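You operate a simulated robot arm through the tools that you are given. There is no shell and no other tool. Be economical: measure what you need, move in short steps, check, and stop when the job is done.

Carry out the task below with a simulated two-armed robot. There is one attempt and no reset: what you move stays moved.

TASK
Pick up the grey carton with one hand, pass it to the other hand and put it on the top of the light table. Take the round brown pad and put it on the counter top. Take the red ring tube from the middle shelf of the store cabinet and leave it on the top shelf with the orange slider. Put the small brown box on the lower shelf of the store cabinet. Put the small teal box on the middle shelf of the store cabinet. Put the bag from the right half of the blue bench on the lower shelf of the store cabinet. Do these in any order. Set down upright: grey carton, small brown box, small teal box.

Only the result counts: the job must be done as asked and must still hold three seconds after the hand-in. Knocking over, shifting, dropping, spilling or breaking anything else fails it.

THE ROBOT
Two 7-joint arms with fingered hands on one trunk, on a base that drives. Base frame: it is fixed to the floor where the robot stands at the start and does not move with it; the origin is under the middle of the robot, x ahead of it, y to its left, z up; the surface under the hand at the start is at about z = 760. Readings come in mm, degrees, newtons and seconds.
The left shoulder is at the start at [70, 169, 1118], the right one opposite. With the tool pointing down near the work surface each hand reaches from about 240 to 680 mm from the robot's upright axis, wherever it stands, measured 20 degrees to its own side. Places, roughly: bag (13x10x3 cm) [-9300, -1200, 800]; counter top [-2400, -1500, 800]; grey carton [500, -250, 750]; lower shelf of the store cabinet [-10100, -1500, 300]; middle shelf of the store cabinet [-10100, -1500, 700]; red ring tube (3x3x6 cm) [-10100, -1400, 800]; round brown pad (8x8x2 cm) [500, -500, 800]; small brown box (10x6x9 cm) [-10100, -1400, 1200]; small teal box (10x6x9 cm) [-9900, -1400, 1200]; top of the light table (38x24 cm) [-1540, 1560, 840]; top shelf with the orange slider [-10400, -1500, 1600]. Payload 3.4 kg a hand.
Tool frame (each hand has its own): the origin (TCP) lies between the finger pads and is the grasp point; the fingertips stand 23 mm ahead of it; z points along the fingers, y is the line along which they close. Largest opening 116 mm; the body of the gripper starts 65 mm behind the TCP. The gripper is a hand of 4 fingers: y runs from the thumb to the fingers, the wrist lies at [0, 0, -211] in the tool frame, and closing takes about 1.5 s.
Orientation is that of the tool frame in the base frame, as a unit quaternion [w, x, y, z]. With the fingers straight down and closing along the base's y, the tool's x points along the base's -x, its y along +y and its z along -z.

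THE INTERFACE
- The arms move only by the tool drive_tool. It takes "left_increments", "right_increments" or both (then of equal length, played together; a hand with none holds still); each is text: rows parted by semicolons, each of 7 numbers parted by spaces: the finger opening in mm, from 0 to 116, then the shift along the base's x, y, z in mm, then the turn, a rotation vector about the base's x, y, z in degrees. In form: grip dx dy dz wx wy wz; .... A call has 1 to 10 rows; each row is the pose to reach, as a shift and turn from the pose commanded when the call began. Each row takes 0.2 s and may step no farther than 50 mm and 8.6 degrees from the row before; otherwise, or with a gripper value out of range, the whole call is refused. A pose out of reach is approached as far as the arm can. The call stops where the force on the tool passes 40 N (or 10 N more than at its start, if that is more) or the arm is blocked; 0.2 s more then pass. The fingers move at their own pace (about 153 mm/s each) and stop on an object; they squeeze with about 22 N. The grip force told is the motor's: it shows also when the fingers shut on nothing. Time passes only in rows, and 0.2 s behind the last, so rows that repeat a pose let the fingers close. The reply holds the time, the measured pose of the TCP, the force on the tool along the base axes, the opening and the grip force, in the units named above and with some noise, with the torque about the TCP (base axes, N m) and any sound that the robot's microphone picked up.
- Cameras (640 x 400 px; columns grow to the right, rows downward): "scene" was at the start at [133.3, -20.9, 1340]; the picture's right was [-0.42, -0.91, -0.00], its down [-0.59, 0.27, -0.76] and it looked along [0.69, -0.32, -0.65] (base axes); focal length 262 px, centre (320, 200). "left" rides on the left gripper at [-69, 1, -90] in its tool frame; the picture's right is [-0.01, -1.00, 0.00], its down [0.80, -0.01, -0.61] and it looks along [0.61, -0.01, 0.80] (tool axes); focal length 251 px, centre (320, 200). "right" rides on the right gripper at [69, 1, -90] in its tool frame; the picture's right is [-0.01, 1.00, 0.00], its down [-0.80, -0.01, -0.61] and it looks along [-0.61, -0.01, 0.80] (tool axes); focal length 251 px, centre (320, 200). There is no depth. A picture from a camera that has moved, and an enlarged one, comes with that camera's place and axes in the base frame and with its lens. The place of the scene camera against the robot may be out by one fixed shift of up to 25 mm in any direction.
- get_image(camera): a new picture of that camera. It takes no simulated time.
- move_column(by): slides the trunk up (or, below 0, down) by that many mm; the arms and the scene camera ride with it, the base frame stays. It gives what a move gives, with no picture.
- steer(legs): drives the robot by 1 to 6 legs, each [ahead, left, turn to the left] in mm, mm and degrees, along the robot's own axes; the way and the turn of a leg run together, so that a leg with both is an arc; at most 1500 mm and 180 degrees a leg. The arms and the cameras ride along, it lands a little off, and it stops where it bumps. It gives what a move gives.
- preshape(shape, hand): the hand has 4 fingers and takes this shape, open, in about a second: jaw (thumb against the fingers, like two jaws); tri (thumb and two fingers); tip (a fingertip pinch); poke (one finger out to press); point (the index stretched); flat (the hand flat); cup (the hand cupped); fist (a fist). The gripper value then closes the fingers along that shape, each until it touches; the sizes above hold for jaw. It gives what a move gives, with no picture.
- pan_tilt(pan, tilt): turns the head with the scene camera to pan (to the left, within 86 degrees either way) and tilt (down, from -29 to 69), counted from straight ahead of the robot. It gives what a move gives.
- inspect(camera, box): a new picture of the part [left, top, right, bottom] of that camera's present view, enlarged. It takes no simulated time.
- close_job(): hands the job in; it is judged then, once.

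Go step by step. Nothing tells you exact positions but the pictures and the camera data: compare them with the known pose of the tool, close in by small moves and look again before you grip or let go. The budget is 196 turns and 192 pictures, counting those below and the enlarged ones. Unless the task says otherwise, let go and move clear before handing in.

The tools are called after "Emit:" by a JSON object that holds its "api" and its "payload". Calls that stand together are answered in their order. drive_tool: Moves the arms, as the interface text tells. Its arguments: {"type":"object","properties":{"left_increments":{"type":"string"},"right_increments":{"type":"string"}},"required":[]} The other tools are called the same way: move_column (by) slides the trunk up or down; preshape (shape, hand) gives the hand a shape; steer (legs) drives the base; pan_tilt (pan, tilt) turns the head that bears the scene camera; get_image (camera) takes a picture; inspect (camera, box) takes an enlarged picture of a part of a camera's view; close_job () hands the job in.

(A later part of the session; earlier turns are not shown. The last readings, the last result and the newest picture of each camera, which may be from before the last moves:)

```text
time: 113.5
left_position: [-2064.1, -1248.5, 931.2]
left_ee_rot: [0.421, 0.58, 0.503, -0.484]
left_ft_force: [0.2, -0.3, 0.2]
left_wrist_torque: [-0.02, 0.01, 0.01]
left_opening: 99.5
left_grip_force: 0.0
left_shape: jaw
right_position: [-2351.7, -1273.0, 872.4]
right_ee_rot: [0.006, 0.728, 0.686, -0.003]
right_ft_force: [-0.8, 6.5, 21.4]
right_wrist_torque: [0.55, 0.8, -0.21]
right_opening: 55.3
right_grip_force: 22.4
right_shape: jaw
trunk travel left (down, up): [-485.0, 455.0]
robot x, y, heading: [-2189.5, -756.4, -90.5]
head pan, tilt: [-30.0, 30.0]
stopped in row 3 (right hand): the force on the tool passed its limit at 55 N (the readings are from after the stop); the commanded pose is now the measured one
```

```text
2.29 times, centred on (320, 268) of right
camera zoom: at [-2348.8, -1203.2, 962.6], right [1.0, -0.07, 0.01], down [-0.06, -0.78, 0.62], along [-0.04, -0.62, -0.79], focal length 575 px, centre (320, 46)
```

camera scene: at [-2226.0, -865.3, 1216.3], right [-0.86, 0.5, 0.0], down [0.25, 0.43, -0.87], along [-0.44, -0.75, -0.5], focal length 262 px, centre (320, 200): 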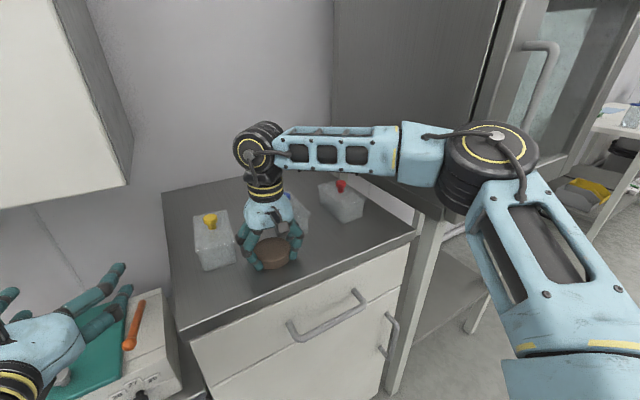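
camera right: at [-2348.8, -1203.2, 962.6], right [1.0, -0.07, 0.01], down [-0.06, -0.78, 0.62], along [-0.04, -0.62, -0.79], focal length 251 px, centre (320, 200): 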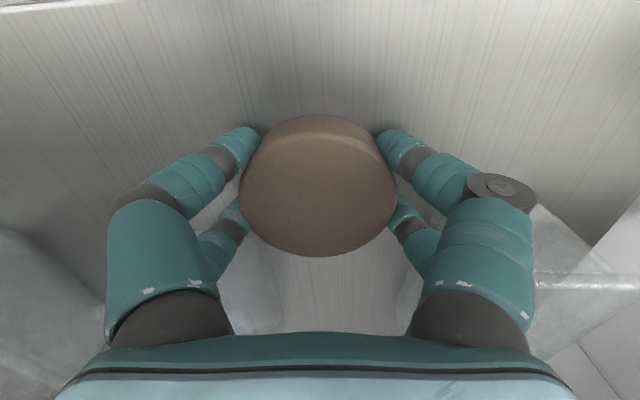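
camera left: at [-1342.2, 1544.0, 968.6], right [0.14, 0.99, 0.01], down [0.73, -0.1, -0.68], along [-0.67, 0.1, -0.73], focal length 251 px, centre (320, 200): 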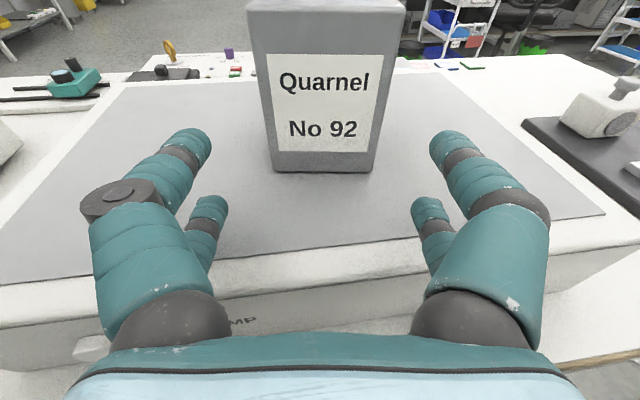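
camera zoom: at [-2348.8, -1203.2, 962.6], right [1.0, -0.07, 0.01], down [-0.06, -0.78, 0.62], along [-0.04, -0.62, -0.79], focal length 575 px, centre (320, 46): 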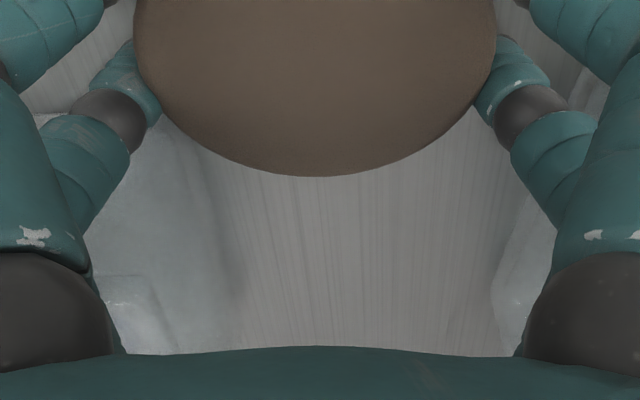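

The contact is on the front-right fingertip or the pad edge, so it is the counter. I'll lift slightly, shift 12 mm away from the blue block, set down softly and release.

Emit:
{"api": "drive_tool", "payload": {"right_increments": "50 0 0 6 0 0 0; 50 0 12 6 0 0 0; 50 0 12 3 0 0 0; 50 0 12 1 0 0 0"}}

Emit:
{"api": "get_image", "payload": {"camera": "right"}}

```text
time: 114.5
left_position: [-2064.6, -1249.3, 932.7]
left_ee_rot: [0.421, 0.579, 0.503, -0.484]
left_ft_force: [-0.1, 0.2, -0.7]
left_wrist_torque: [0.03, -0.03, -0.01]
left_opening: 99.8
left_grip_force: 0.1
left_shape: jaw
right_position: [-2352.7, -1261.4, 874.8]
right_ee_rot: [0.007, 0.727, 0.686, -0.003]
right_ft_force: [-1.7, -0.7, 14.9]
right_wrist_torque: [0.27, 0.64, 0.06]
right_opening: 55.7
right_grip_force: 22.3
right_shape: jaw
trunk travel left (down, up): [-485.0, 455.0]
robot x, y, heading: [-2183.8, -755.0, -90.2]
head pan, tilt: [-30.0, 30.0]
```

```text
125 pictures are left
camera right: at [-2349.0, -1192.4, 962.7], right [1.0, -0.07, 0.01], down [-0.06, -0.78, 0.62], along [-0.04, -0.62, -0.79], focal length 251 px, centre (320, 200)
```

right: 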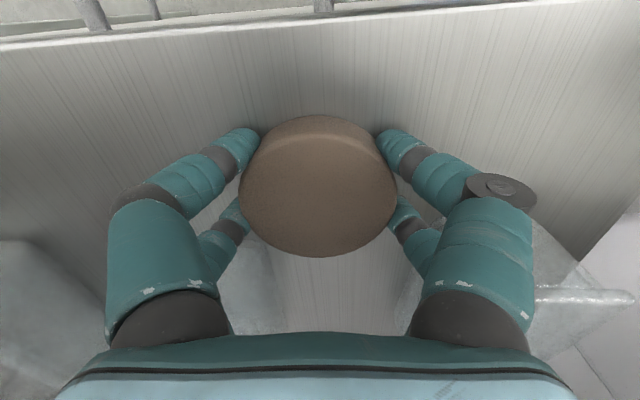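

The pad is down with 15 N of contact. I'll release and go straight up.

Emit:
{"api": "drive_tool", "payload": {"right_increments": "65 0 0 0 0 0 0; 80 0 0 0 0 0 0; 85 0 0 1 0 0 0; 85 0 0 10 0 0 0; 85 0 0 30 0 0 0; 85 0 0 60 0 0 0"}}

Emit:
{"api": "get_image", "payload": {"camera": "right"}}

Emit:
{"api": "get_image", "payload": {"camera": "scene"}}

```text
time: 115.9
left_position: [-2064.2, -1251.3, 932.3]
left_ee_rot: [0.42, 0.581, 0.503, -0.484]
left_ft_force: [0.4, -0.5, 0.4]
left_wrist_torque: [0.0, -0.03, -0.03]
left_opening: 100.1
left_grip_force: 0.1
left_shape: jaw
right_position: [-2353.3, -1262.2, 931.4]
right_ee_rot: [0.005, 0.727, 0.687, -0.001]
right_ft_force: [-0.3, -0.3, 0.6]
right_wrist_torque: [0.0, 0.03, 0.02]
right_opening: 84.6
right_grip_force: 0.0
right_shape: jaw
trunk travel left (down, up): [-485.0, 455.0]
robot x, y, heading: [-2186.3, -754.6, -90.0]
head pan, tilt: [-30.0, 30.0]
```

```text
124 pictures are left
camera right: at [-2349.5, -1193.1, 1021.3], right [1.0, -0.07, 0.01], down [-0.06, -0.79, 0.61], along [-0.04, -0.61, -0.79], focal length 251 px, centre (320, 200)
```

right: 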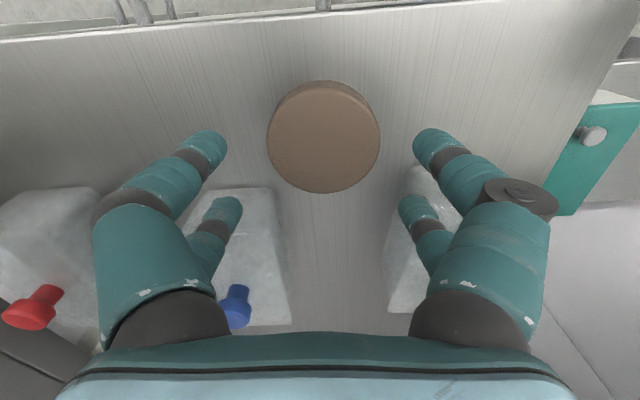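

```text
123 pictures are left
camera scene: at [-2226.7, -867.8, 1215.7], right [-0.86, 0.5, 0.0], down [0.25, 0.43, -0.87], along [-0.44, -0.75, -0.5], focal length 262 px, centre (320, 200)
```

scene: 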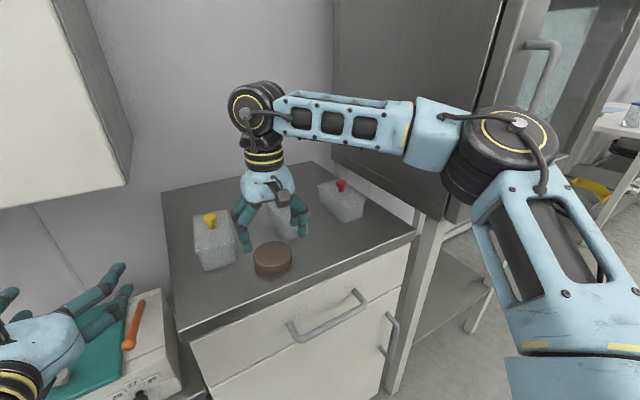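

The pad lies flat on the counter. I'll raise the trunk, back into the aisle, turn toward -x and look along it.

Emit:
{"api": "move_column", "payload": {"by": 140}}

Emit:
{"api": "steer", "payload": {"legs": [[-800, 0, 0], [0, 0, -90]]}}

Emit:
{"api": "pan_tilt", "payload": {"pan": 0, "tilt": 10}}

Emit:
{"api": "get_image", "payload": {"camera": "scene"}}

```text
time: 117.6
left_position: [-2063.8, -1251.1, 1071.3]
left_ee_rot: [0.42, 0.58, 0.503, -0.483]
left_ft_force: [0.9, -0.5, 0.4]
left_wrist_torque: [-0.02, 0.0, 0.0]
left_opening: 99.7
left_grip_force: 0.1
left_shape: jaw
right_position: [-2353.3, -1262.4, 1072.2]
right_ee_rot: [0.007, 0.728, 0.685, -0.002]
right_ft_force: [-0.1, 0.5, 0.4]
right_wrist_torque: [-0.02, -0.01, 0.02]
right_opening: 84.6
right_grip_force: 0.1
right_shape: jaw
trunk travel left (down, up): [-625.0, 315.0]
robot x, y, heading: [-2187.5, -757.5, -90.4]
head pan, tilt: [-30.0, 30.0]
```

```text
time: 125.7
left_position: [-2681.9, -74.9, 1072.2]
left_ee_rot: [-0.046, 0.766, -0.056, -0.639]
left_ft_force: [-0.1, 0.0, 0.2]
left_wrist_torque: [0.02, -0.03, 0.0]
left_opening: 99.7
left_grip_force: 0.0
left_shape: jaw
right_position: [-2692.8, 212.6, 1072.1]
right_ee_rot: [0.003, 1.0, -0.031, -0.005]
right_ft_force: [0.3, 0.0, -0.6]
right_wrist_torque: [0.03, 0.02, -0.01]
right_opening: 84.6
right_grip_force: 0.2
right_shape: jaw
trunk travel left (down, up): [-625.0, 315.0]
robot x, y, heading: [-2185.6, 44.6, 179.5]
head pan, tilt: [-30.0, 30.0]
```

```text
time: 126.7
left_position: [-2682.9, -76.3, 1072.1]
left_ee_rot: [-0.044, 0.766, -0.055, -0.639]
left_ft_force: [-0.3, 0.8, -0.1]
left_wrist_torque: [0.02, 0.03, 0.0]
left_opening: 99.9
left_grip_force: 0.0
left_shape: jaw
right_position: [-2692.7, 212.4, 1071.1]
right_ee_rot: [0.002, 1.0, -0.031, -0.005]
right_ft_force: [-0.4, -0.2, 0.2]
right_wrist_torque: [0.0, 0.03, 0.01]
right_opening: 84.5
right_grip_force: 0.0
right_shape: jaw
trunk travel left (down, up): [-625.0, 315.0]
robot x, y, heading: [-2187.8, 43.1, 179.5]
head pan, tilt: [0.0, 10.0]
```

```text
122 pictures are left
camera scene: at [-2322.2, 62.1, 1388.1], right [0.01, 1.0, 0.0], down [0.17, 0.0, -0.98], along [-0.98, 0.01, -0.17], focal length 262 px, centre (320, 200)
```

scene: 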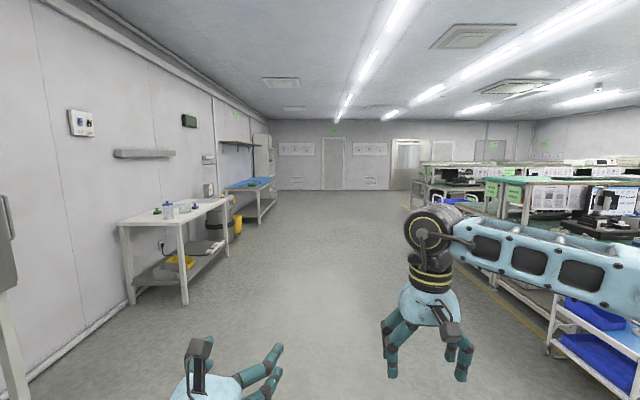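

The aisle is clear. I'll drive along it to x≈-7700 and look.

Emit:
{"api": "steer", "payload": {"legs": [[1500, 0, 0.5], [1500, 0, 0], [1500, 0, 0], [1000, 0, 0]]}}

Emit:
{"api": "pan_tilt", "payload": {"pan": 30, "tilt": 12}}

Emit:
{"api": "get_image", "payload": {"camera": "scene"}}

```text
time: 153.0
left_position: [-8201.5, 8.6, 1071.7]
left_ee_rot: [-0.046, 0.766, -0.056, -0.639]
left_ft_force: [-0.3, -0.5, 0.4]
left_wrist_torque: [0.01, 0.0, -0.01]
left_opening: 99.9
left_grip_force: 0.0
left_shape: jaw
right_position: [-8212.7, 297.0, 1071.4]
right_ee_rot: [0.002, 1.0, -0.03, -0.005]
right_ft_force: [0.0, -0.2, 0.8]
right_wrist_torque: [-0.01, 0.02, 0.02]
right_opening: 84.8
right_grip_force: 0.0
right_shape: jaw
trunk travel left (down, up): [-625.0, 315.0]
robot x, y, heading: [-7706.2, 126.6, 179.9]
head pan, tilt: [0.0, 10.0]
```

```text
time: 154.0
left_position: [-8200.5, 8.2, 1072.2]
left_ee_rot: [-0.045, 0.766, -0.055, -0.639]
left_ft_force: [-0.4, 0.0, -0.4]
left_wrist_torque: [0.01, -0.02, 0.03]
left_opening: 99.6
left_grip_force: 0.1
left_shape: jaw
right_position: [-8211.9, 297.0, 1071.4]
right_ee_rot: [0.003, 1.0, -0.03, -0.005]
right_ft_force: [-0.1, 1.0, -0.1]
right_wrist_torque: [-0.01, -0.02, -0.01]
right_opening: 84.7
right_grip_force: 0.0
right_shape: jaw
trunk travel left (down, up): [-625.0, 315.0]
robot x, y, heading: [-7706.5, 130.9, 179.4]
head pan, tilt: [30.0, 12.0]
```

```text
121 pictures are left
camera scene: at [-7829.8, 99.4, 1384.9], right [-0.49, 0.87, 0.0], down [0.18, 0.1, -0.98], along [-0.85, -0.48, -0.21], focal length 262 px, centre (320, 200)
```

scene: 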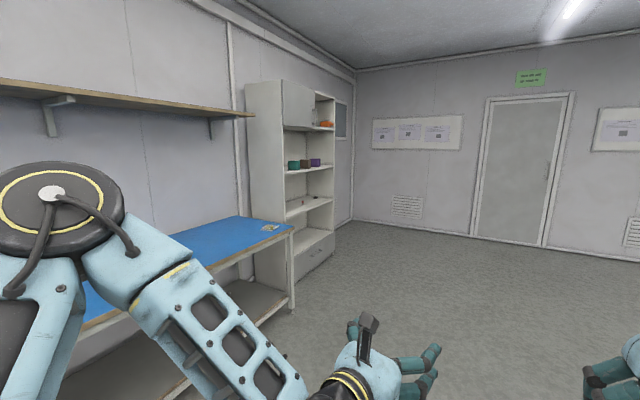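

I see the store cabinet with its open front facing the aisle, and the blue bench beside it. I'll look closer.

Emit:
{"api": "inspect", "payload": {"camera": "scene", "box": [220, 70, 380, 290]}}

```text
1.82 times, centred on (300, 180) of scene
camera zoom: at [-7829.8, 99.4, 1384.9], right [-0.49, 0.87, 0.0], down [0.18, 0.1, -0.98], along [-0.85, -0.48, -0.21], focal length 476 px, centre (356, 236)
```

zoom: 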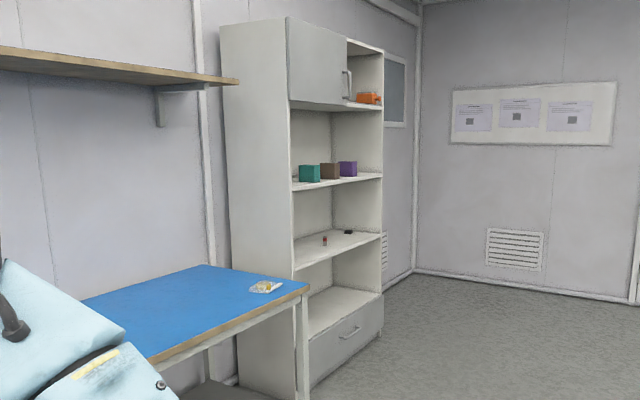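

Next is the bag on the blue bench near [-9300, -1200]. I'll drive in front of it facing the bench.

Emit:
{"api": "steer", "payload": {"legs": [[1430, 0, 0.6], [0, 0, 90], [350, 0, 0]]}}

Emit:
{"api": "pan_tilt", "payload": {"pan": -15, "tilt": 35}}

Emit:
{"api": "get_image", "payload": {"camera": "scene"}}

```text
time: 166.9
left_position: [-8997.8, -715.0, 1071.9]
left_ee_rot: [0.427, 0.574, 0.511, -0.478]
left_ft_force: [-0.6, -0.7, 0.0]
left_wrist_torque: [-0.02, 0.01, -0.02]
left_opening: 99.9
left_grip_force: 0.0
left_shape: jaw
right_position: [-9285.6, -731.9, 1071.5]
right_ee_rot: [0.006, 0.718, 0.696, -0.002]
right_ft_force: [1.0, -0.3, -0.3]
right_wrist_torque: [0.02, -0.04, 0.01]
right_opening: 84.6
right_grip_force: 0.0
right_shape: jaw
trunk travel left (down, up): [-625.0, 315.0]
robot x, y, heading: [-9130.4, -223.6, -88.5]
head pan, tilt: [30.0, 12.0]
```

```text
time: 168.0
left_position: [-8997.1, -714.4, 1071.7]
left_ee_rot: [0.427, 0.573, 0.511, -0.478]
left_ft_force: [-0.4, -0.9, 0.0]
left_wrist_torque: [-0.03, -0.02, 0.03]
left_opening: 99.6
left_grip_force: 0.0
left_shape: jaw
right_position: [-9285.8, -733.6, 1073.0]
right_ee_rot: [0.005, 0.718, 0.696, -0.003]
right_ft_force: [-0.1, -0.5, -0.2]
right_wrist_torque: [-0.01, 0.0, -0.01]
right_opening: 84.6
right_grip_force: 0.1
right_shape: jaw
trunk travel left (down, up): [-625.0, 315.0]
robot x, y, heading: [-9136.5, -224.4, -89.0]
head pan, tilt: [-15.0, 35.0]
```

```text
119 pictures are left
camera scene: at [-9147.0, -341.8, 1348.0], right [-0.97, 0.24, 0.0], down [0.14, 0.56, -0.82], along [-0.19, -0.8, -0.57], focal length 262 px, centre (320, 200)
```

scene: 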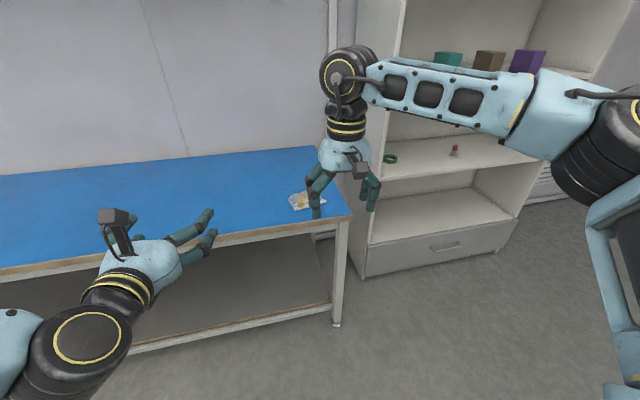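

The bag is near [-9260, -1130]. I'll creep forward and look with the right hand's camera.

Emit:
{"api": "steer", "payload": {"legs": [[330, 0, -1]]}}

Emit:
{"api": "get_image", "payload": {"camera": "right"}}

Emit:
{"api": "get_image", "payload": {"camera": "scene"}}

```text
time: 170.2
left_position: [-9001.3, -1045.1, 1071.9]
left_ee_rot: [0.422, 0.578, 0.505, -0.482]
left_ft_force: [0.8, -0.2, 0.3]
left_wrist_torque: [0.03, -0.03, -0.01]
left_opening: 100.0
left_grip_force: 0.1
left_shape: jaw
right_position: [-9291.7, -1058.3, 1071.5]
right_ee_rot: [0.006, 0.724, 0.689, -0.002]
right_ft_force: [-0.5, -0.1, -0.4]
right_wrist_torque: [-0.01, -0.02, -0.05]
right_opening: 84.9
right_grip_force: 0.0
right_shape: jaw
trunk travel left (down, up): [-625.0, 315.0]
robot x, y, heading: [-9131.5, -549.5, -90.2]
head pan, tilt: [-15.0, 35.0]
```

```text
118 pictures are left
camera right: at [-9287.4, -989.5, 1161.4], right [1.0, -0.06, 0.01], down [-0.05, -0.79, 0.61], along [-0.03, -0.61, -0.79], focal length 251 px, centre (320, 200)
```

right: 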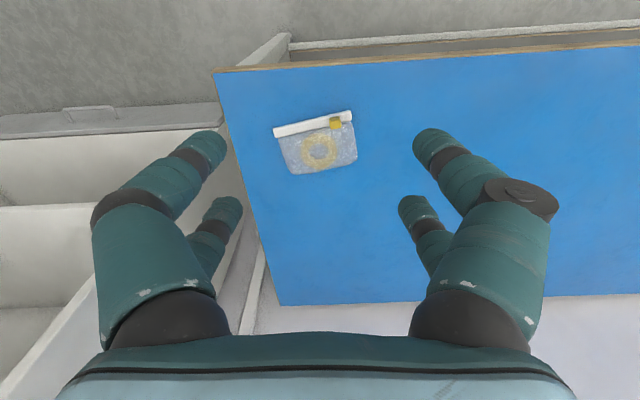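

```text
117 pictures are left
camera scene: at [-9145.2, -669.6, 1348.1], right [-0.97, 0.25, 0.0], down [0.15, 0.55, -0.82], along [-0.21, -0.79, -0.57], focal length 262 px, centre (320, 200)
```

scene: 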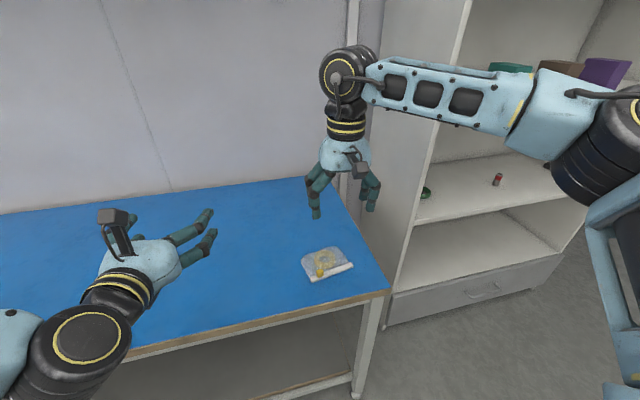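

The bag centre is at about [-9297, -1152] with its long side near x. I'll turn the right hand by about -75° to close across its 10 cm side, and come over it.

Emit:
{"api": "drive_tool", "payload": {"right_increments": "114 -1 -10 -12 0 0 -8.3; 114 -1 -20 -24 0 0 -16.6; 114 -2 -30 -36 0 0 -24.9; 114 -2 -40 -48 0 0 -33.2; 114 -3 -50 -60 0 0 -41.5; 114 -4 -60 -75 0 0 -49.8; 114 -5 -70 -90 0 0 -58.1; 114 -5 -82 -105 0 0 -66.4; 114 -5 -92 -120 0 0 -74.7"}}

Emit:
{"api": "get_image", "payload": {"camera": "right"}}

Emit:
{"api": "get_image", "payload": {"camera": "scene"}}

```text
time: 172.2
left_position: [-9003.0, -1044.9, 1072.8]
left_ee_rot: [0.423, 0.578, 0.506, -0.481]
left_ft_force: [-0.7, -0.5, 0.1]
left_wrist_torque: [-0.01, 0.01, -0.04]
left_opening: 99.8
left_grip_force: 0.0
left_shape: jaw
right_position: [-9474.5, -1140.6, 943.1]
right_ee_rot: [0.005, 0.991, 0.129, 0.017]
right_ft_force: [0.0, 0.6, -0.4]
right_wrist_torque: [-0.01, -0.02, -0.02]
right_opening: 113.8
right_grip_force: 0.0
right_shape: jaw
right hand out of reach, approached as far as the arm can: row 3, 4, 5, 6, 7, 8, 9
trunk travel left (down, up): [-625.0, 315.0]
robot x, y, heading: [-9130.9, -548.5, -89.8]
head pan, tilt: [-15.0, 35.0]
```

```text
116 pictures are left
camera right: at [-9412.0, -1123.0, 1036.0], right [0.25, -0.97, 0.01], down [-0.79, -0.19, 0.58], along [-0.56, -0.15, -0.81], focal length 251 px, centre (320, 200)
```

right: 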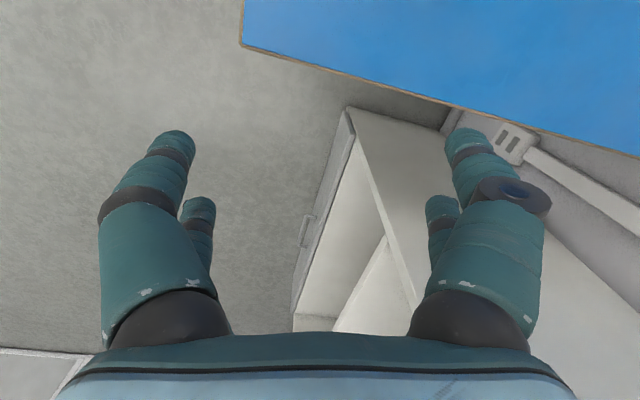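

```text
115 pictures are left
camera scene: at [-9146.1, -669.8, 1348.0], right [-0.97, 0.25, 0.0], down [0.15, 0.55, -0.82], along [-0.21, -0.79, -0.57], focal length 262 px, centre (320, 200)
```

scene: 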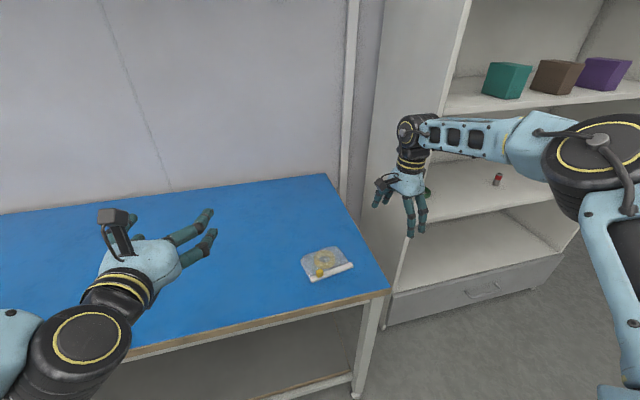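

That turn direction runs into a wrist limit. I'll turn the other way (+) and come back over the bag.

Emit:
{"api": "drive_tool", "payload": {"right_increments": "114 18 3 12 0 0 8.5; 114 36 6 24 0 0 17; 114 54 9 36 0 0 25.5; 114 72 12 48 0 0 34; 114 90 15 60 0 0 42.5; 114 108 15 60 0 0 51; 114 126 15 60 0 0 59.5; 114 144 15 60 0 0 68; 114 162 15 60 0 0 76.5; 114 177 15 60 0 0 85"}}

Emit:
{"api": "drive_tool", "payload": {"right_increments": "114 0 0 0 0 0 8.5; 114 0 0 0 0 0 17; 114 0 0 0 0 0 25.5; 114 0 0 0 0 0 34; 114 0 0 0 0 0 42.5; 114 0 0 0 0 0 51; 114 0 0 0 0 0 59.5; 114 0 0 0 0 0 68; 114 0 0 0 0 0 76.5; 114 0 0 0 0 0 85"}}

Emit:
{"api": "get_image", "payload": {"camera": "right"}}

Emit:
{"api": "get_image", "payload": {"camera": "scene"}}

```text
time: 174.3
left_position: [-9002.0, -1044.3, 1072.3]
left_ee_rot: [0.423, 0.578, 0.506, -0.481]
left_ft_force: [0.3, -0.6, 0.0]
left_wrist_torque: [-0.02, 0.0, 0.0]
left_opening: 99.8
left_grip_force: 0.1
left_shape: jaw
right_position: [-9317.0, -1094.3, 1003.5]
right_ee_rot: [-0.006, 0.642, 0.766, 0.014]
right_ft_force: [0.7, 0.3, -0.1]
right_wrist_torque: [0.02, 0.03, 0.01]
right_opening: 113.8
right_grip_force: 0.0
right_shape: jaw
right hand out of reach, approached as far as the arm can: row 7, 8, 9, 10
trunk travel left (down, up): [-625.0, 315.0]
robot x, y, heading: [-9128.8, -550.1, -89.7]
head pan, tilt: [-15.0, 35.0]
```

```text
time: 176.6
left_position: [-9002.2, -1046.2, 1071.8]
left_ee_rot: [0.422, 0.579, 0.505, -0.482]
left_ft_force: [-0.1, -0.7, -0.2]
left_wrist_torque: [-0.03, -0.02, -0.04]
left_opening: 100.0
left_grip_force: 0.0
left_shape: jaw
right_position: [-9316.8, -1091.3, 1003.3]
right_ee_rot: [-0.015, -0.046, 0.999, 0.005]
right_ft_force: [-0.2, -0.3, 0.0]
right_wrist_torque: [0.0, 0.0, 0.01]
right_opening: 113.9
right_grip_force: 0.1
right_shape: jaw
trunk travel left (down, up): [-625.0, 315.0]
robot x, y, heading: [-9130.5, -550.0, -89.9]
head pan, tilt: [-15.0, 35.0]
```

```text
114 pictures are left
camera right: at [-9383.8, -1098.7, 1095.2], right [-0.08, 1.0, 0.01], down [0.81, 0.06, 0.58], along [0.58, 0.06, -0.81], focal length 251 px, centre (320, 200)
```

right: 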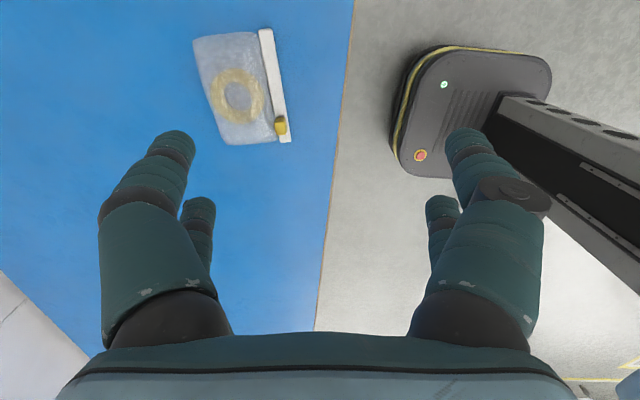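

```text
113 pictures are left
camera scene: at [-9145.2, -670.0, 1348.0], right [-0.97, 0.25, 0.0], down [0.15, 0.55, -0.82], along [-0.21, -0.79, -0.57], focal length 262 px, centre (320, 200)
```

scene: 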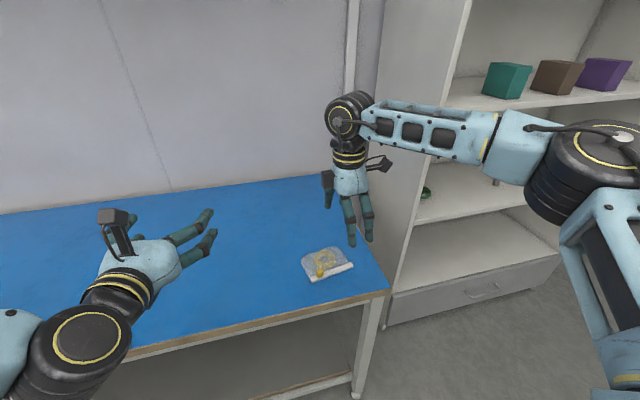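

I'm now oriented across the bag. I'll move over it and lower to z≈900.

Emit:
{"api": "drive_tool", "payload": {"right_increments": "114 2 -20 -30 0 0 3.5; 114 4 -40 -60 0 0 7; 114 6 -60 -85 0 0 7; 114 8 -70 -105 0 0 7"}}

Emit:
{"api": "get_image", "payload": {"camera": "right"}}

```text
time: 177.6
left_position: [-9001.3, -1044.6, 1071.0]
left_ee_rot: [0.423, 0.578, 0.506, -0.482]
left_ft_force: [-0.1, 0.1, -0.5]
left_wrist_torque: [0.0, -0.02, -0.02]
left_opening: 99.7
left_grip_force: 0.0
left_shape: jaw
right_position: [-9347.8, -1101.8, 916.6]
right_ee_rot: [-0.015, -0.105, 0.994, 0.005]
right_ft_force: [-0.1, 0.0, 0.5]
right_wrist_torque: [-0.02, 0.0, 0.02]
right_opening: 113.8
right_grip_force: 0.0
right_shape: jaw
right hand out of reach, approached as far as the arm can: row 1, 2, 3, 4
trunk travel left (down, up): [-625.0, 315.0]
robot x, y, heading: [-9130.4, -547.4, -90.1]
head pan, tilt: [-15.0, 35.0]
```

```text
112 pictures are left
camera right: at [-9411.8, -1115.8, 1009.0], right [-0.2, 0.98, 0.01], down [0.8, 0.16, 0.58], along [0.57, 0.13, -0.81], focal length 251 px, centre (320, 200)
```

right: 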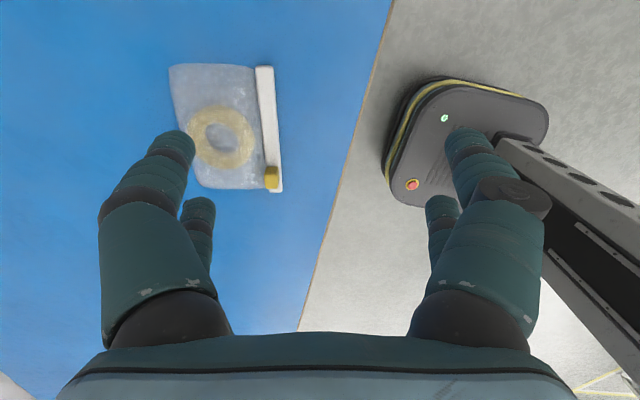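

I need the base closer. I'll drive ahead 120 mm and a little left.

Emit:
{"api": "steer", "payload": {"legs": [[120, 26, 0]]}}

Emit:
{"api": "drive_tool", "payload": {"right_increments": "114 0 25 -10 0 0 0; 114 0 52 -30 0 0 0; 114 0 52 -45 0 0 0"}}

Emit:
{"api": "get_image", "payload": {"camera": "right"}}

Emit:
{"api": "get_image", "payload": {"camera": "scene"}}

```text
time: 178.8
left_position: [-8975.9, -1163.9, 1072.4]
left_ee_rot: [0.424, 0.577, 0.505, -0.483]
left_ft_force: [-0.2, 0.6, -0.3]
left_wrist_torque: [-0.01, 0.03, 0.02]
left_opening: 99.6
left_grip_force: 0.1
left_shape: jaw
right_position: [-9320.9, -1219.6, 918.8]
right_ee_rot: [-0.015, -0.105, 0.994, 0.005]
right_ft_force: [-0.2, -0.2, 0.2]
right_wrist_torque: [-0.01, 0.0, -0.03]
right_opening: 114.1
right_grip_force: 0.1
right_shape: jaw
trunk travel left (down, up): [-625.0, 315.0]
robot x, y, heading: [-9104.7, -666.8, -89.4]
head pan, tilt: [-15.0, 35.0]
```

```text
time: 179.6
left_position: [-8974.4, -1165.8, 1070.8]
left_ee_rot: [0.423, 0.577, 0.506, -0.481]
left_ft_force: [0.4, 0.6, 0.1]
left_wrist_torque: [-0.02, 0.0, -0.01]
left_opening: 99.7
left_grip_force: 0.1
left_shape: jaw
right_position: [-9320.5, -1170.1, 872.3]
right_ee_rot: [-0.016, -0.105, 0.994, 0.004]
right_ft_force: [0.1, -0.6, 0.3]
right_wrist_torque: [0.0, 0.0, 0.02]
right_opening: 113.7
right_grip_force: 0.1
right_shape: jaw
trunk travel left (down, up): [-625.0, 315.0]
robot x, y, heading: [-9103.2, -668.6, -89.7]
head pan, tilt: [-15.0, 35.0]
```

```text
111 pictures are left
camera right: at [-9384.8, -1183.6, 963.4], right [-0.2, 0.98, 0.01], down [0.8, 0.15, 0.58], along [0.57, 0.13, -0.81], focal length 251 px, centre (320, 200)
```

right: 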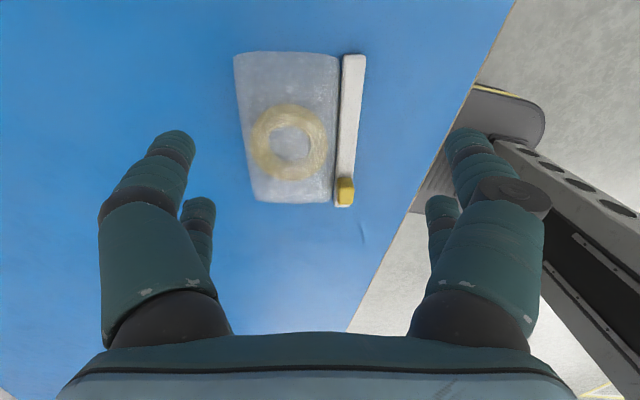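

```text
110 pictures are left
camera scene: at [-9118.7, -790.2, 1347.9], right [-0.97, 0.25, 0.0], down [0.15, 0.56, -0.82], along [-0.21, -0.79, -0.57], focal length 262 px, centre (320, 200)
```

scene: 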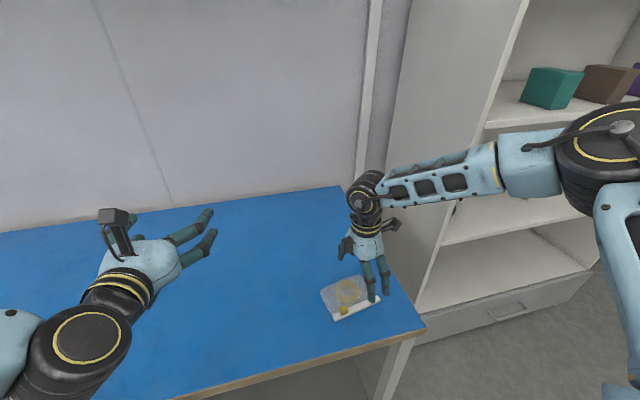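

The bag is nearly under the hand and needs about 12 mm in -y. I'll lower to z≈835 and re-check.

Emit:
{"api": "drive_tool", "payload": {"right_increments": "114 0 -6 -15 0 0 0; 114 0 -12 -30 0 0 0; 114 0 -12 -38 0 0 0"}}

Emit:
{"api": "get_image", "payload": {"camera": "right"}}

Emit:
{"api": "inspect", "payload": {"camera": "scene", "box": [290, 200, 450, 330]}}

```text
time: 180.4
left_position: [-8974.8, -1162.5, 1071.8]
left_ee_rot: [0.423, 0.578, 0.506, -0.481]
left_ft_force: [0.2, -0.4, 0.3]
left_wrist_torque: [-0.01, 0.01, 0.0]
left_opening: 99.6
left_grip_force: 0.1
left_shape: jaw
right_position: [-9318.9, -1181.7, 834.8]
right_ee_rot: [-0.017, -0.104, 0.994, 0.003]
right_ft_force: [1.3, 0.1, -0.4]
right_wrist_torque: [0.02, 0.0, 0.01]
right_opening: 113.8
right_grip_force: 0.1
right_shape: jaw
trunk travel left (down, up): [-625.0, 315.0]
robot x, y, heading: [-9104.4, -670.5, -89.5]
head pan, tilt: [-15.0, 35.0]
```

```text
109 pictures are left
camera right: at [-9384.6, -1194.8, 926.7], right [-0.2, 0.98, 0.01], down [0.8, 0.16, 0.58], along [0.57, 0.12, -0.81], focal length 251 px, centre (320, 200)
```

right: 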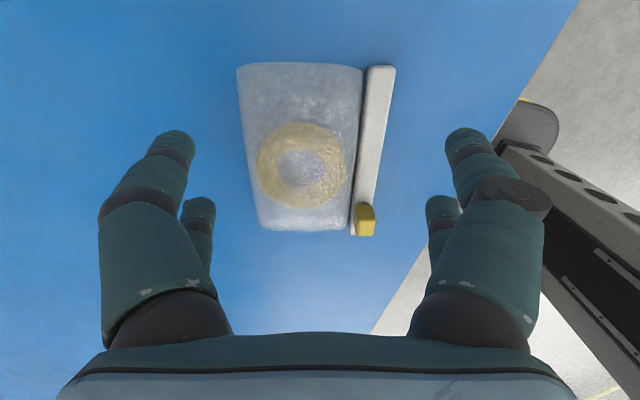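

```text
3.08 times, centred on (370, 265) of scene
camera zoom: at [-9118.6, -788.8, 1348.1], right [-0.97, 0.25, 0.0], down [0.15, 0.55, -0.82], along [-0.21, -0.79, -0.57], focal length 806 px, centre (166, 0)
```

zoom: 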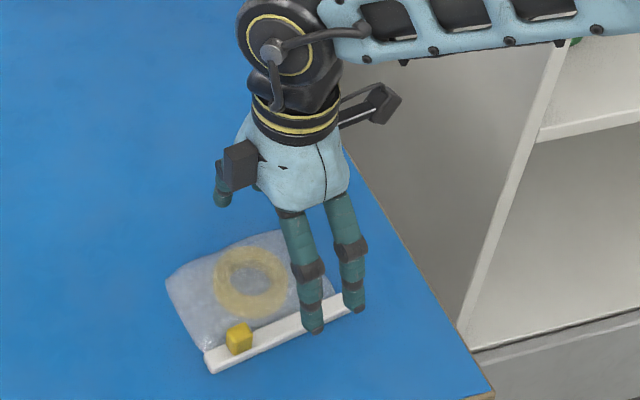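

The bag's centre works out at [-9301, -1183] with the bench top near z≈762. I'll shift +18 in x and go down.

Emit:
{"api": "drive_tool", "payload": {"right_increments": "114 10 -1 -8 0 0 0; 114 18 -1 -16 0 0 0; 114 18 -1 -26 0 0 0; 114 18 -1 -34 0 0 0"}}

Emit:
{"api": "get_image", "payload": {"camera": "right"}}

Emit:
{"api": "inspect", "payload": {"camera": "scene", "box": [290, 200, 450, 330]}}

```text
time: 181.4
left_position: [-8974.8, -1164.1, 1071.5]
left_ee_rot: [0.423, 0.578, 0.506, -0.481]
left_ft_force: [-0.3, 1.0, -0.2]
left_wrist_torque: [0.0, -0.02, 0.02]
left_opening: 99.8
left_grip_force: 0.1
left_shape: jaw
right_position: [-9313.9, -1165.8, 819.2]
right_ee_rot: [-0.015, -0.105, 0.994, 0.004]
right_ft_force: [0.1, 0.2, 0.3]
right_wrist_torque: [0.0, 0.01, 0.02]
right_opening: 113.9
right_grip_force: 0.0
right_shape: jaw
right hand out of reach, approached as far as the arm can: row 1, 2, 3, 4
trunk travel left (down, up): [-625.0, 315.0]
robot x, y, heading: [-9106.5, -667.9, -89.6]
head pan, tilt: [-15.0, 35.0]
```

```text
107 pictures are left
camera right: at [-9379.6, -1179.7, 910.4], right [-0.2, 0.98, 0.01], down [0.8, 0.16, 0.58], along [0.57, 0.12, -0.81], focal length 251 px, centre (320, 200)
```

right: 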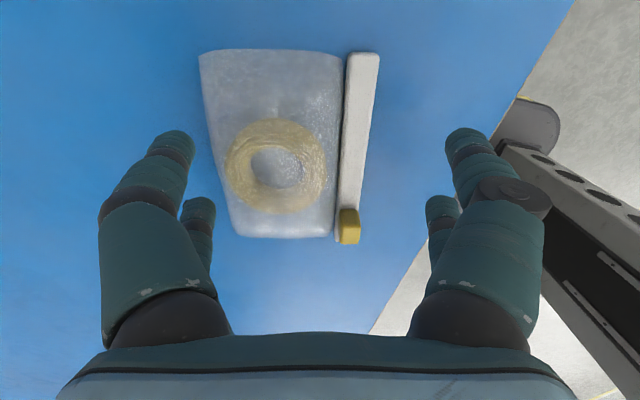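

```text
3.08 times, centred on (370, 265) of scene
camera zoom: at [-9118.6, -789.0, 1348.0], right [-0.97, 0.25, 0.0], down [0.15, 0.55, -0.82], along [-0.21, -0.79, -0.57], focal length 806 px, centre (166, 0)
```

zoom: 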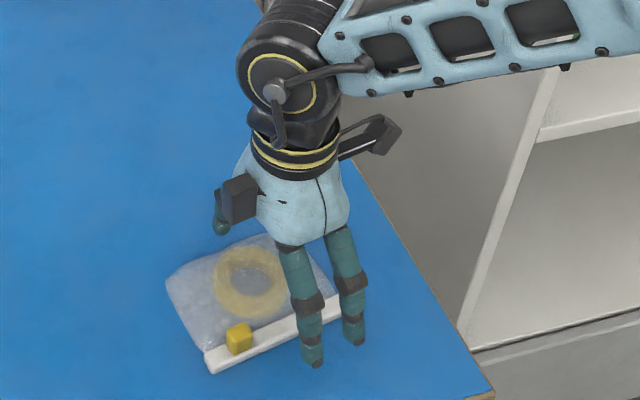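

I'm at the arm's reach limit, so I'll use the base and trunk instead: a small nudge, then lower the trunk.

Emit:
{"api": "steer", "payload": {"legs": [[18, 14, 0]]}}

Emit:
{"api": "get_image", "payload": {"camera": "right"}}

```text
time: 182.2
left_position: [-8962.4, -1180.6, 1073.6]
left_ee_rot: [0.424, 0.577, 0.505, -0.481]
left_ft_force: [0.3, -0.6, 0.7]
left_wrist_torque: [-0.01, 0.0, 0.0]
left_opening: 99.6
left_grip_force: 0.1
left_shape: jaw
right_position: [-9301.4, -1182.2, 818.4]
right_ee_rot: [-0.015, -0.105, 0.994, 0.003]
right_ft_force: [-0.1, -0.1, 0.1]
right_wrist_torque: [-0.04, -0.01, 0.01]
right_opening: 113.8
right_grip_force: 0.1
right_shape: jaw
trunk travel left (down, up): [-625.0, 315.0]
robot x, y, heading: [-9089.1, -687.7, -89.3]
head pan, tilt: [-15.0, 35.0]
```

```text
105 pictures are left
camera right: at [-9367.2, -1195.8, 911.1], right [-0.2, 0.98, 0.01], down [0.8, 0.16, 0.58], along [0.57, 0.12, -0.81], focal length 251 px, centre (320, 200)
```

right: 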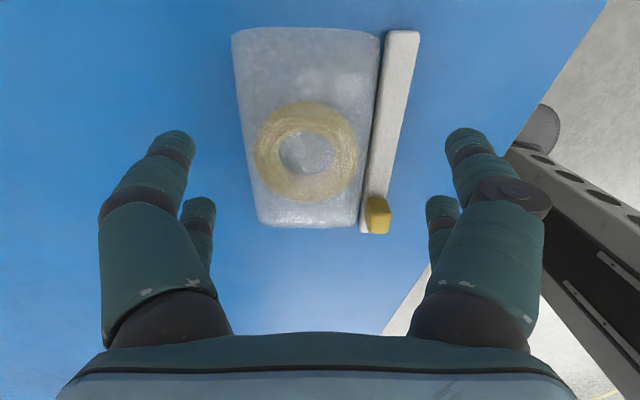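

It's aligned: the bag centre is [-9300, -1182]. I'll lower the trunk by 27 mm.

Emit:
{"api": "move_column", "payload": {"by": -27}}

Emit:
{"api": "get_image", "payload": {"camera": "right"}}

Emit:
{"api": "inspect", "payload": {"camera": "scene", "box": [290, 200, 450, 330]}}

```text
time: 182.9
left_position: [-8960.2, -1182.7, 1045.2]
left_ee_rot: [0.423, 0.578, 0.506, -0.482]
left_ft_force: [-0.3, 0.4, 0.9]
left_wrist_torque: [0.0, -0.01, -0.01]
left_opening: 99.8
left_grip_force: 0.1
left_shape: jaw
right_position: [-9301.4, -1184.4, 791.7]
right_ee_rot: [-0.015, -0.104, 0.994, 0.005]
right_ft_force: [0.4, -0.4, 0.0]
right_wrist_torque: [-0.01, -0.01, 0.0]
right_opening: 114.2
right_grip_force: 0.1
right_shape: jaw
trunk travel left (down, up): [-598.0, 342.0]
robot x, y, heading: [-9086.2, -690.9, -89.7]
head pan, tilt: [-15.0, 35.0]
```

```text
104 pictures are left
camera right: at [-9365.6, -1197.7, 883.4], right [-0.2, 0.98, 0.01], down [0.8, 0.16, 0.58], along [0.57, 0.12, -0.81], focal length 251 px, centre (320, 200)
```

right: 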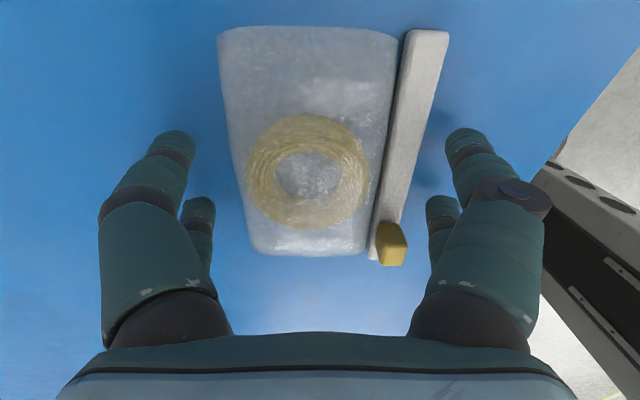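

```text
3.08 times, centred on (370, 265) of scene
camera zoom: at [-9104.2, -807.1, 1320.9], right [-0.97, 0.25, 0.0], down [0.15, 0.56, -0.82], along [-0.21, -0.79, -0.57], focal length 806 px, centre (166, 0)
```

zoom: 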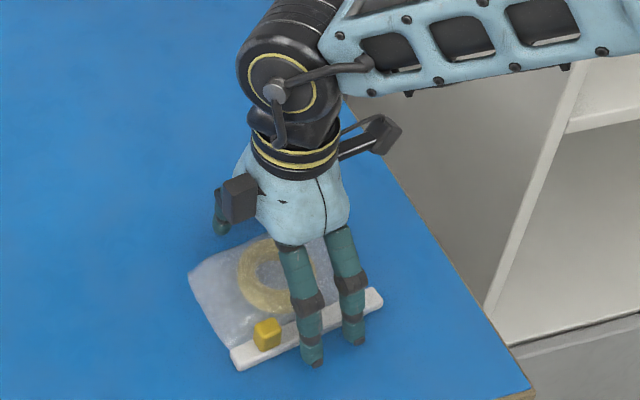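

The fingertips are just outside the bag's long edges. I'll close.

Emit:
{"api": "drive_tool", "payload": {"right_increments": "95 0 0 0 0 0 0; 75 0 0 0 0 0 0; 55 0 0 0 0 0 0; 40 0 0 0 0 0 0; 20 0 0 0 0 0 0; 20 0 0 0 0 0 0; 20 0 0 0 0 0 0; 20 0 0 0 0 0 0"}}

Emit:
{"api": "get_image", "payload": {"camera": "right"}}

```text
time: 184.7
left_position: [-8960.6, -1180.8, 1044.9]
left_ee_rot: [0.423, 0.577, 0.506, -0.482]
left_ft_force: [0.6, -0.4, -0.4]
left_wrist_torque: [0.0, -0.01, 0.01]
left_opening: 99.6
left_grip_force: 0.1
left_shape: jaw
right_position: [-9301.2, -1181.8, 793.0]
right_ee_rot: [-0.017, -0.105, 0.994, 0.003]
right_ft_force: [-0.2, -3.8, 9.9]
right_wrist_torque: [0.42, 0.19, 0.07]
right_opening: 75.0
right_grip_force: 22.1
right_shape: jaw
trunk travel left (down, up): [-598.0, 342.0]
robot x, y, heading: [-9088.3, -690.4, -89.4]
head pan, tilt: [-15.0, 35.0]
```

```text
102 pictures are left
camera right: at [-9365.5, -1197.2, 884.1], right [-0.2, 0.98, 0.01], down [0.8, 0.16, 0.58], along [0.57, 0.12, -0.81], focal length 251 px, centre (320, 200)
```

right: 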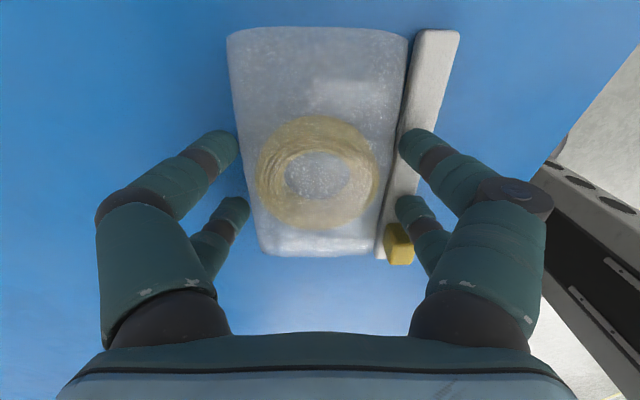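

It closed at 75 mm with full force. I'll lift with the trunk and check.

Emit:
{"api": "move_column", "payload": {"by": 60}}

Emit:
{"api": "get_image", "payload": {"camera": "right"}}

Emit:
{"api": "inspect", "payload": {"camera": "scene", "box": [290, 200, 450, 330]}}

```text
time: 185.7
left_position: [-8961.3, -1182.5, 1105.3]
left_ee_rot: [0.422, 0.578, 0.505, -0.481]
left_ft_force: [-0.2, 0.6, -0.3]
left_wrist_torque: [0.0, -0.01, 0.02]
left_opening: 99.8
left_grip_force: 0.0
left_shape: jaw
right_position: [-9302.2, -1184.0, 851.3]
right_ee_rot: [-0.016, -0.104, 0.994, 0.005]
right_ft_force: [0.3, 0.2, -0.3]
right_wrist_torque: [-0.04, 0.02, 0.03]
right_opening: 74.8
right_grip_force: 22.1
right_shape: jaw
trunk travel left (down, up): [-658.0, 282.0]
robot x, y, heading: [-9090.1, -686.4, -89.9]
head pan, tilt: [-15.0, 35.0]
```

```text
101 pictures are left
camera right: at [-9365.9, -1197.6, 943.3], right [-0.2, 0.98, 0.01], down [0.8, 0.16, 0.58], along [0.57, 0.12, -0.81], focal length 251 px, centre (320, 200)
```

right: 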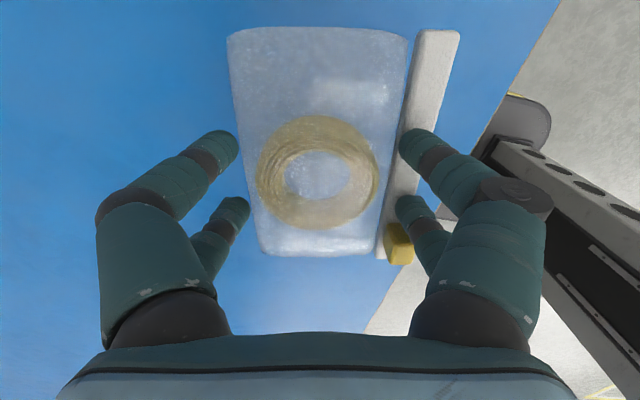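

```text
3.08 times, centred on (370, 265) of scene
camera zoom: at [-9104.7, -807.1, 1381.0], right [-0.97, 0.25, 0.0], down [0.15, 0.56, -0.82], along [-0.21, -0.79, -0.57], focal length 806 px, centre (166, 0)
```

zoom: 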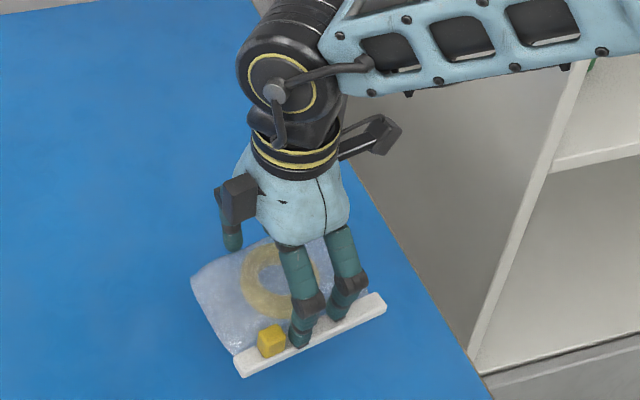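

The bag is held firmly. I'll back off, strafe to the cabinet and look at its shelves.

Emit:
{"api": "steer", "payload": {"legs": [[-480, 0, 0], [0, -800, 0]]}}

Emit:
{"api": "pan_tilt", "payload": {"pan": 0, "tilt": 20}}

Emit:
{"api": "get_image", "payload": {"camera": "scene"}}

```text
time: 192.5
left_position: [-9764.0, -700.2, 1105.2]
left_ee_rot: [0.421, 0.579, 0.504, -0.483]
left_ft_force: [-0.1, -0.6, -0.1]
left_wrist_torque: [-0.02, 0.01, 0.04]
left_opening: 99.8
left_grip_force: 0.1
left_shape: jaw
right_position: [-10103.3, -699.9, 851.9]
right_ee_rot: [-0.015, -0.101, 0.995, 0.004]
right_ft_force: [0.2, -0.3, -1.4]
right_wrist_torque: [-0.01, -0.02, -0.01]
right_opening: 74.7
right_grip_force: 21.7
right_shape: jaw
trunk travel left (down, up): [-658.0, 282.0]
robot x, y, heading: [-9888.8, -203.5, -89.9]
head pan, tilt: [-15.0, 35.0]
```

```text
time: 193.2
left_position: [-9762.7, -700.6, 1105.7]
left_ee_rot: [0.421, 0.58, 0.504, -0.483]
left_ft_force: [0.2, 0.4, -0.2]
left_wrist_torque: [0.02, -0.03, 0.0]
left_opening: 99.9
left_grip_force: 0.1
left_shape: jaw
right_position: [-10103.2, -699.7, 852.5]
right_ee_rot: [-0.015, -0.101, 0.995, 0.003]
right_ft_force: [0.5, -0.2, -0.1]
right_wrist_torque: [-0.04, 0.03, 0.01]
right_opening: 74.7
right_grip_force: 22.2
right_shape: jaw
trunk travel left (down, up): [-658.0, 282.0]
robot x, y, heading: [-9889.4, -201.1, -90.1]
head pan, tilt: [0.0, 20.0]
```

```text
99 pictures are left
camera scene: at [-9882.1, -332.6, 1404.8], right [-1.0, 0.0, 0.0], down [0.0, 0.34, -0.94], along [0.0, -0.94, -0.34], focal length 262 px, centre (320, 200)
```

scene: 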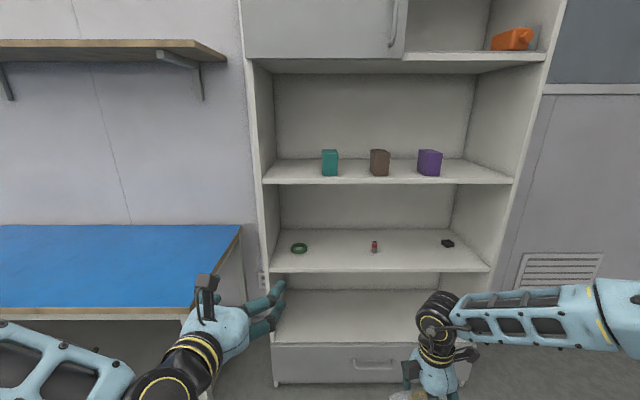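

The view gives shelf fronts at y≈-1320, with tops near z 288, 708, 1120 and 1580, and interior x from -9665 to -10640. I'll raise the right hand relative to the shoulder, then drop the trunk for the lower shelf.

Emit:
{"api": "drive_tool", "payload": {"right_increments": "20 0 0 30 0 0 0; 20 0 0 60 0 0 0; 20 0 0 90 0 0 0"}}

Emit:
{"api": "steer", "payload": {"legs": [[150, -100, 0]]}}

Emit:
{"api": "move_column", "payload": {"by": -590}}

Emit:
{"api": "get_image", "payload": {"camera": "scene"}}

Emit:
{"api": "get_image", "payload": {"camera": "left"}}

```text
time: 194.0
left_position: [-9762.7, -700.4, 1103.9]
left_ee_rot: [0.421, 0.579, 0.503, -0.483]
left_ft_force: [-0.5, -0.4, -0.6]
left_wrist_torque: [0.0, -0.01, 0.01]
left_opening: 99.7
left_grip_force: 0.0
left_shape: jaw
right_position: [-10104.0, -697.4, 941.8]
right_ee_rot: [-0.016, -0.101, 0.995, 0.005]
right_ft_force: [-0.1, -0.6, -0.6]
right_wrist_torque: [0.0, -0.02, -0.04]
right_opening: 74.9
right_grip_force: 22.3
right_shape: jaw
trunk travel left (down, up): [-658.0, 282.0]
robot x, y, heading: [-9888.8, -205.9, -90.1]
head pan, tilt: [0.0, 20.0]
```

```text
time: 195.6
left_position: [-9864.6, -849.3, 1105.4]
left_ee_rot: [0.422, 0.579, 0.503, -0.483]
left_ft_force: [0.4, 0.6, 0.1]
left_wrist_torque: [-0.01, -0.02, -0.02]
left_opening: 99.7
left_grip_force: 0.0
left_shape: jaw
right_position: [-10204.6, -848.0, 941.5]
right_ee_rot: [-0.016, -0.101, 0.995, 0.004]
right_ft_force: [-0.1, 0.3, -0.4]
right_wrist_torque: [0.0, -0.02, 0.01]
right_opening: 75.0
right_grip_force: 22.0
right_shape: jaw
trunk travel left (down, up): [-658.0, 282.0]
robot x, y, heading: [-9994.9, -354.2, -90.4]
head pan, tilt: [0.0, 20.0]
```

```text
refused: -590 is not a number from -400 to 400
```

```text
98 pictures are left
camera scene: at [-9981.8, -480.8, 1405.0], right [-1.0, 0.0, 0.0], down [0.0, 0.34, -0.94], along [0.0, -0.94, -0.34], focal length 262 px, centre (320, 200)
```

scene: 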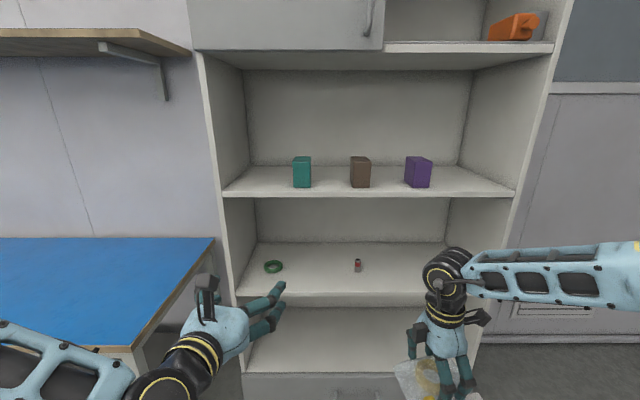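

```text
97 pictures are left
camera left: at [-9852.7, -771.8, 1188.5], right [-0.99, 0.14, 0.01], down [0.1, 0.73, -0.67], along [-0.1, -0.67, -0.74], focal length 251 px, centre (320, 200)
```

left: 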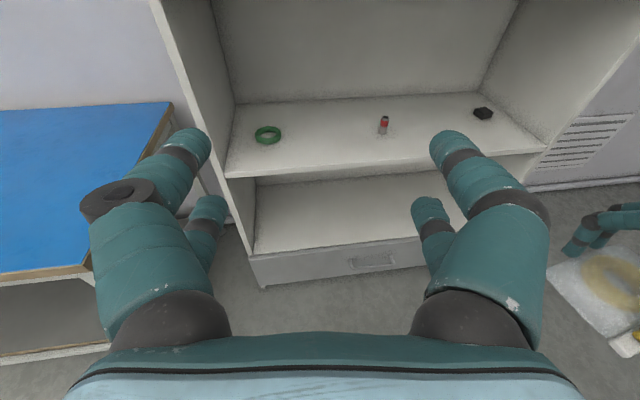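

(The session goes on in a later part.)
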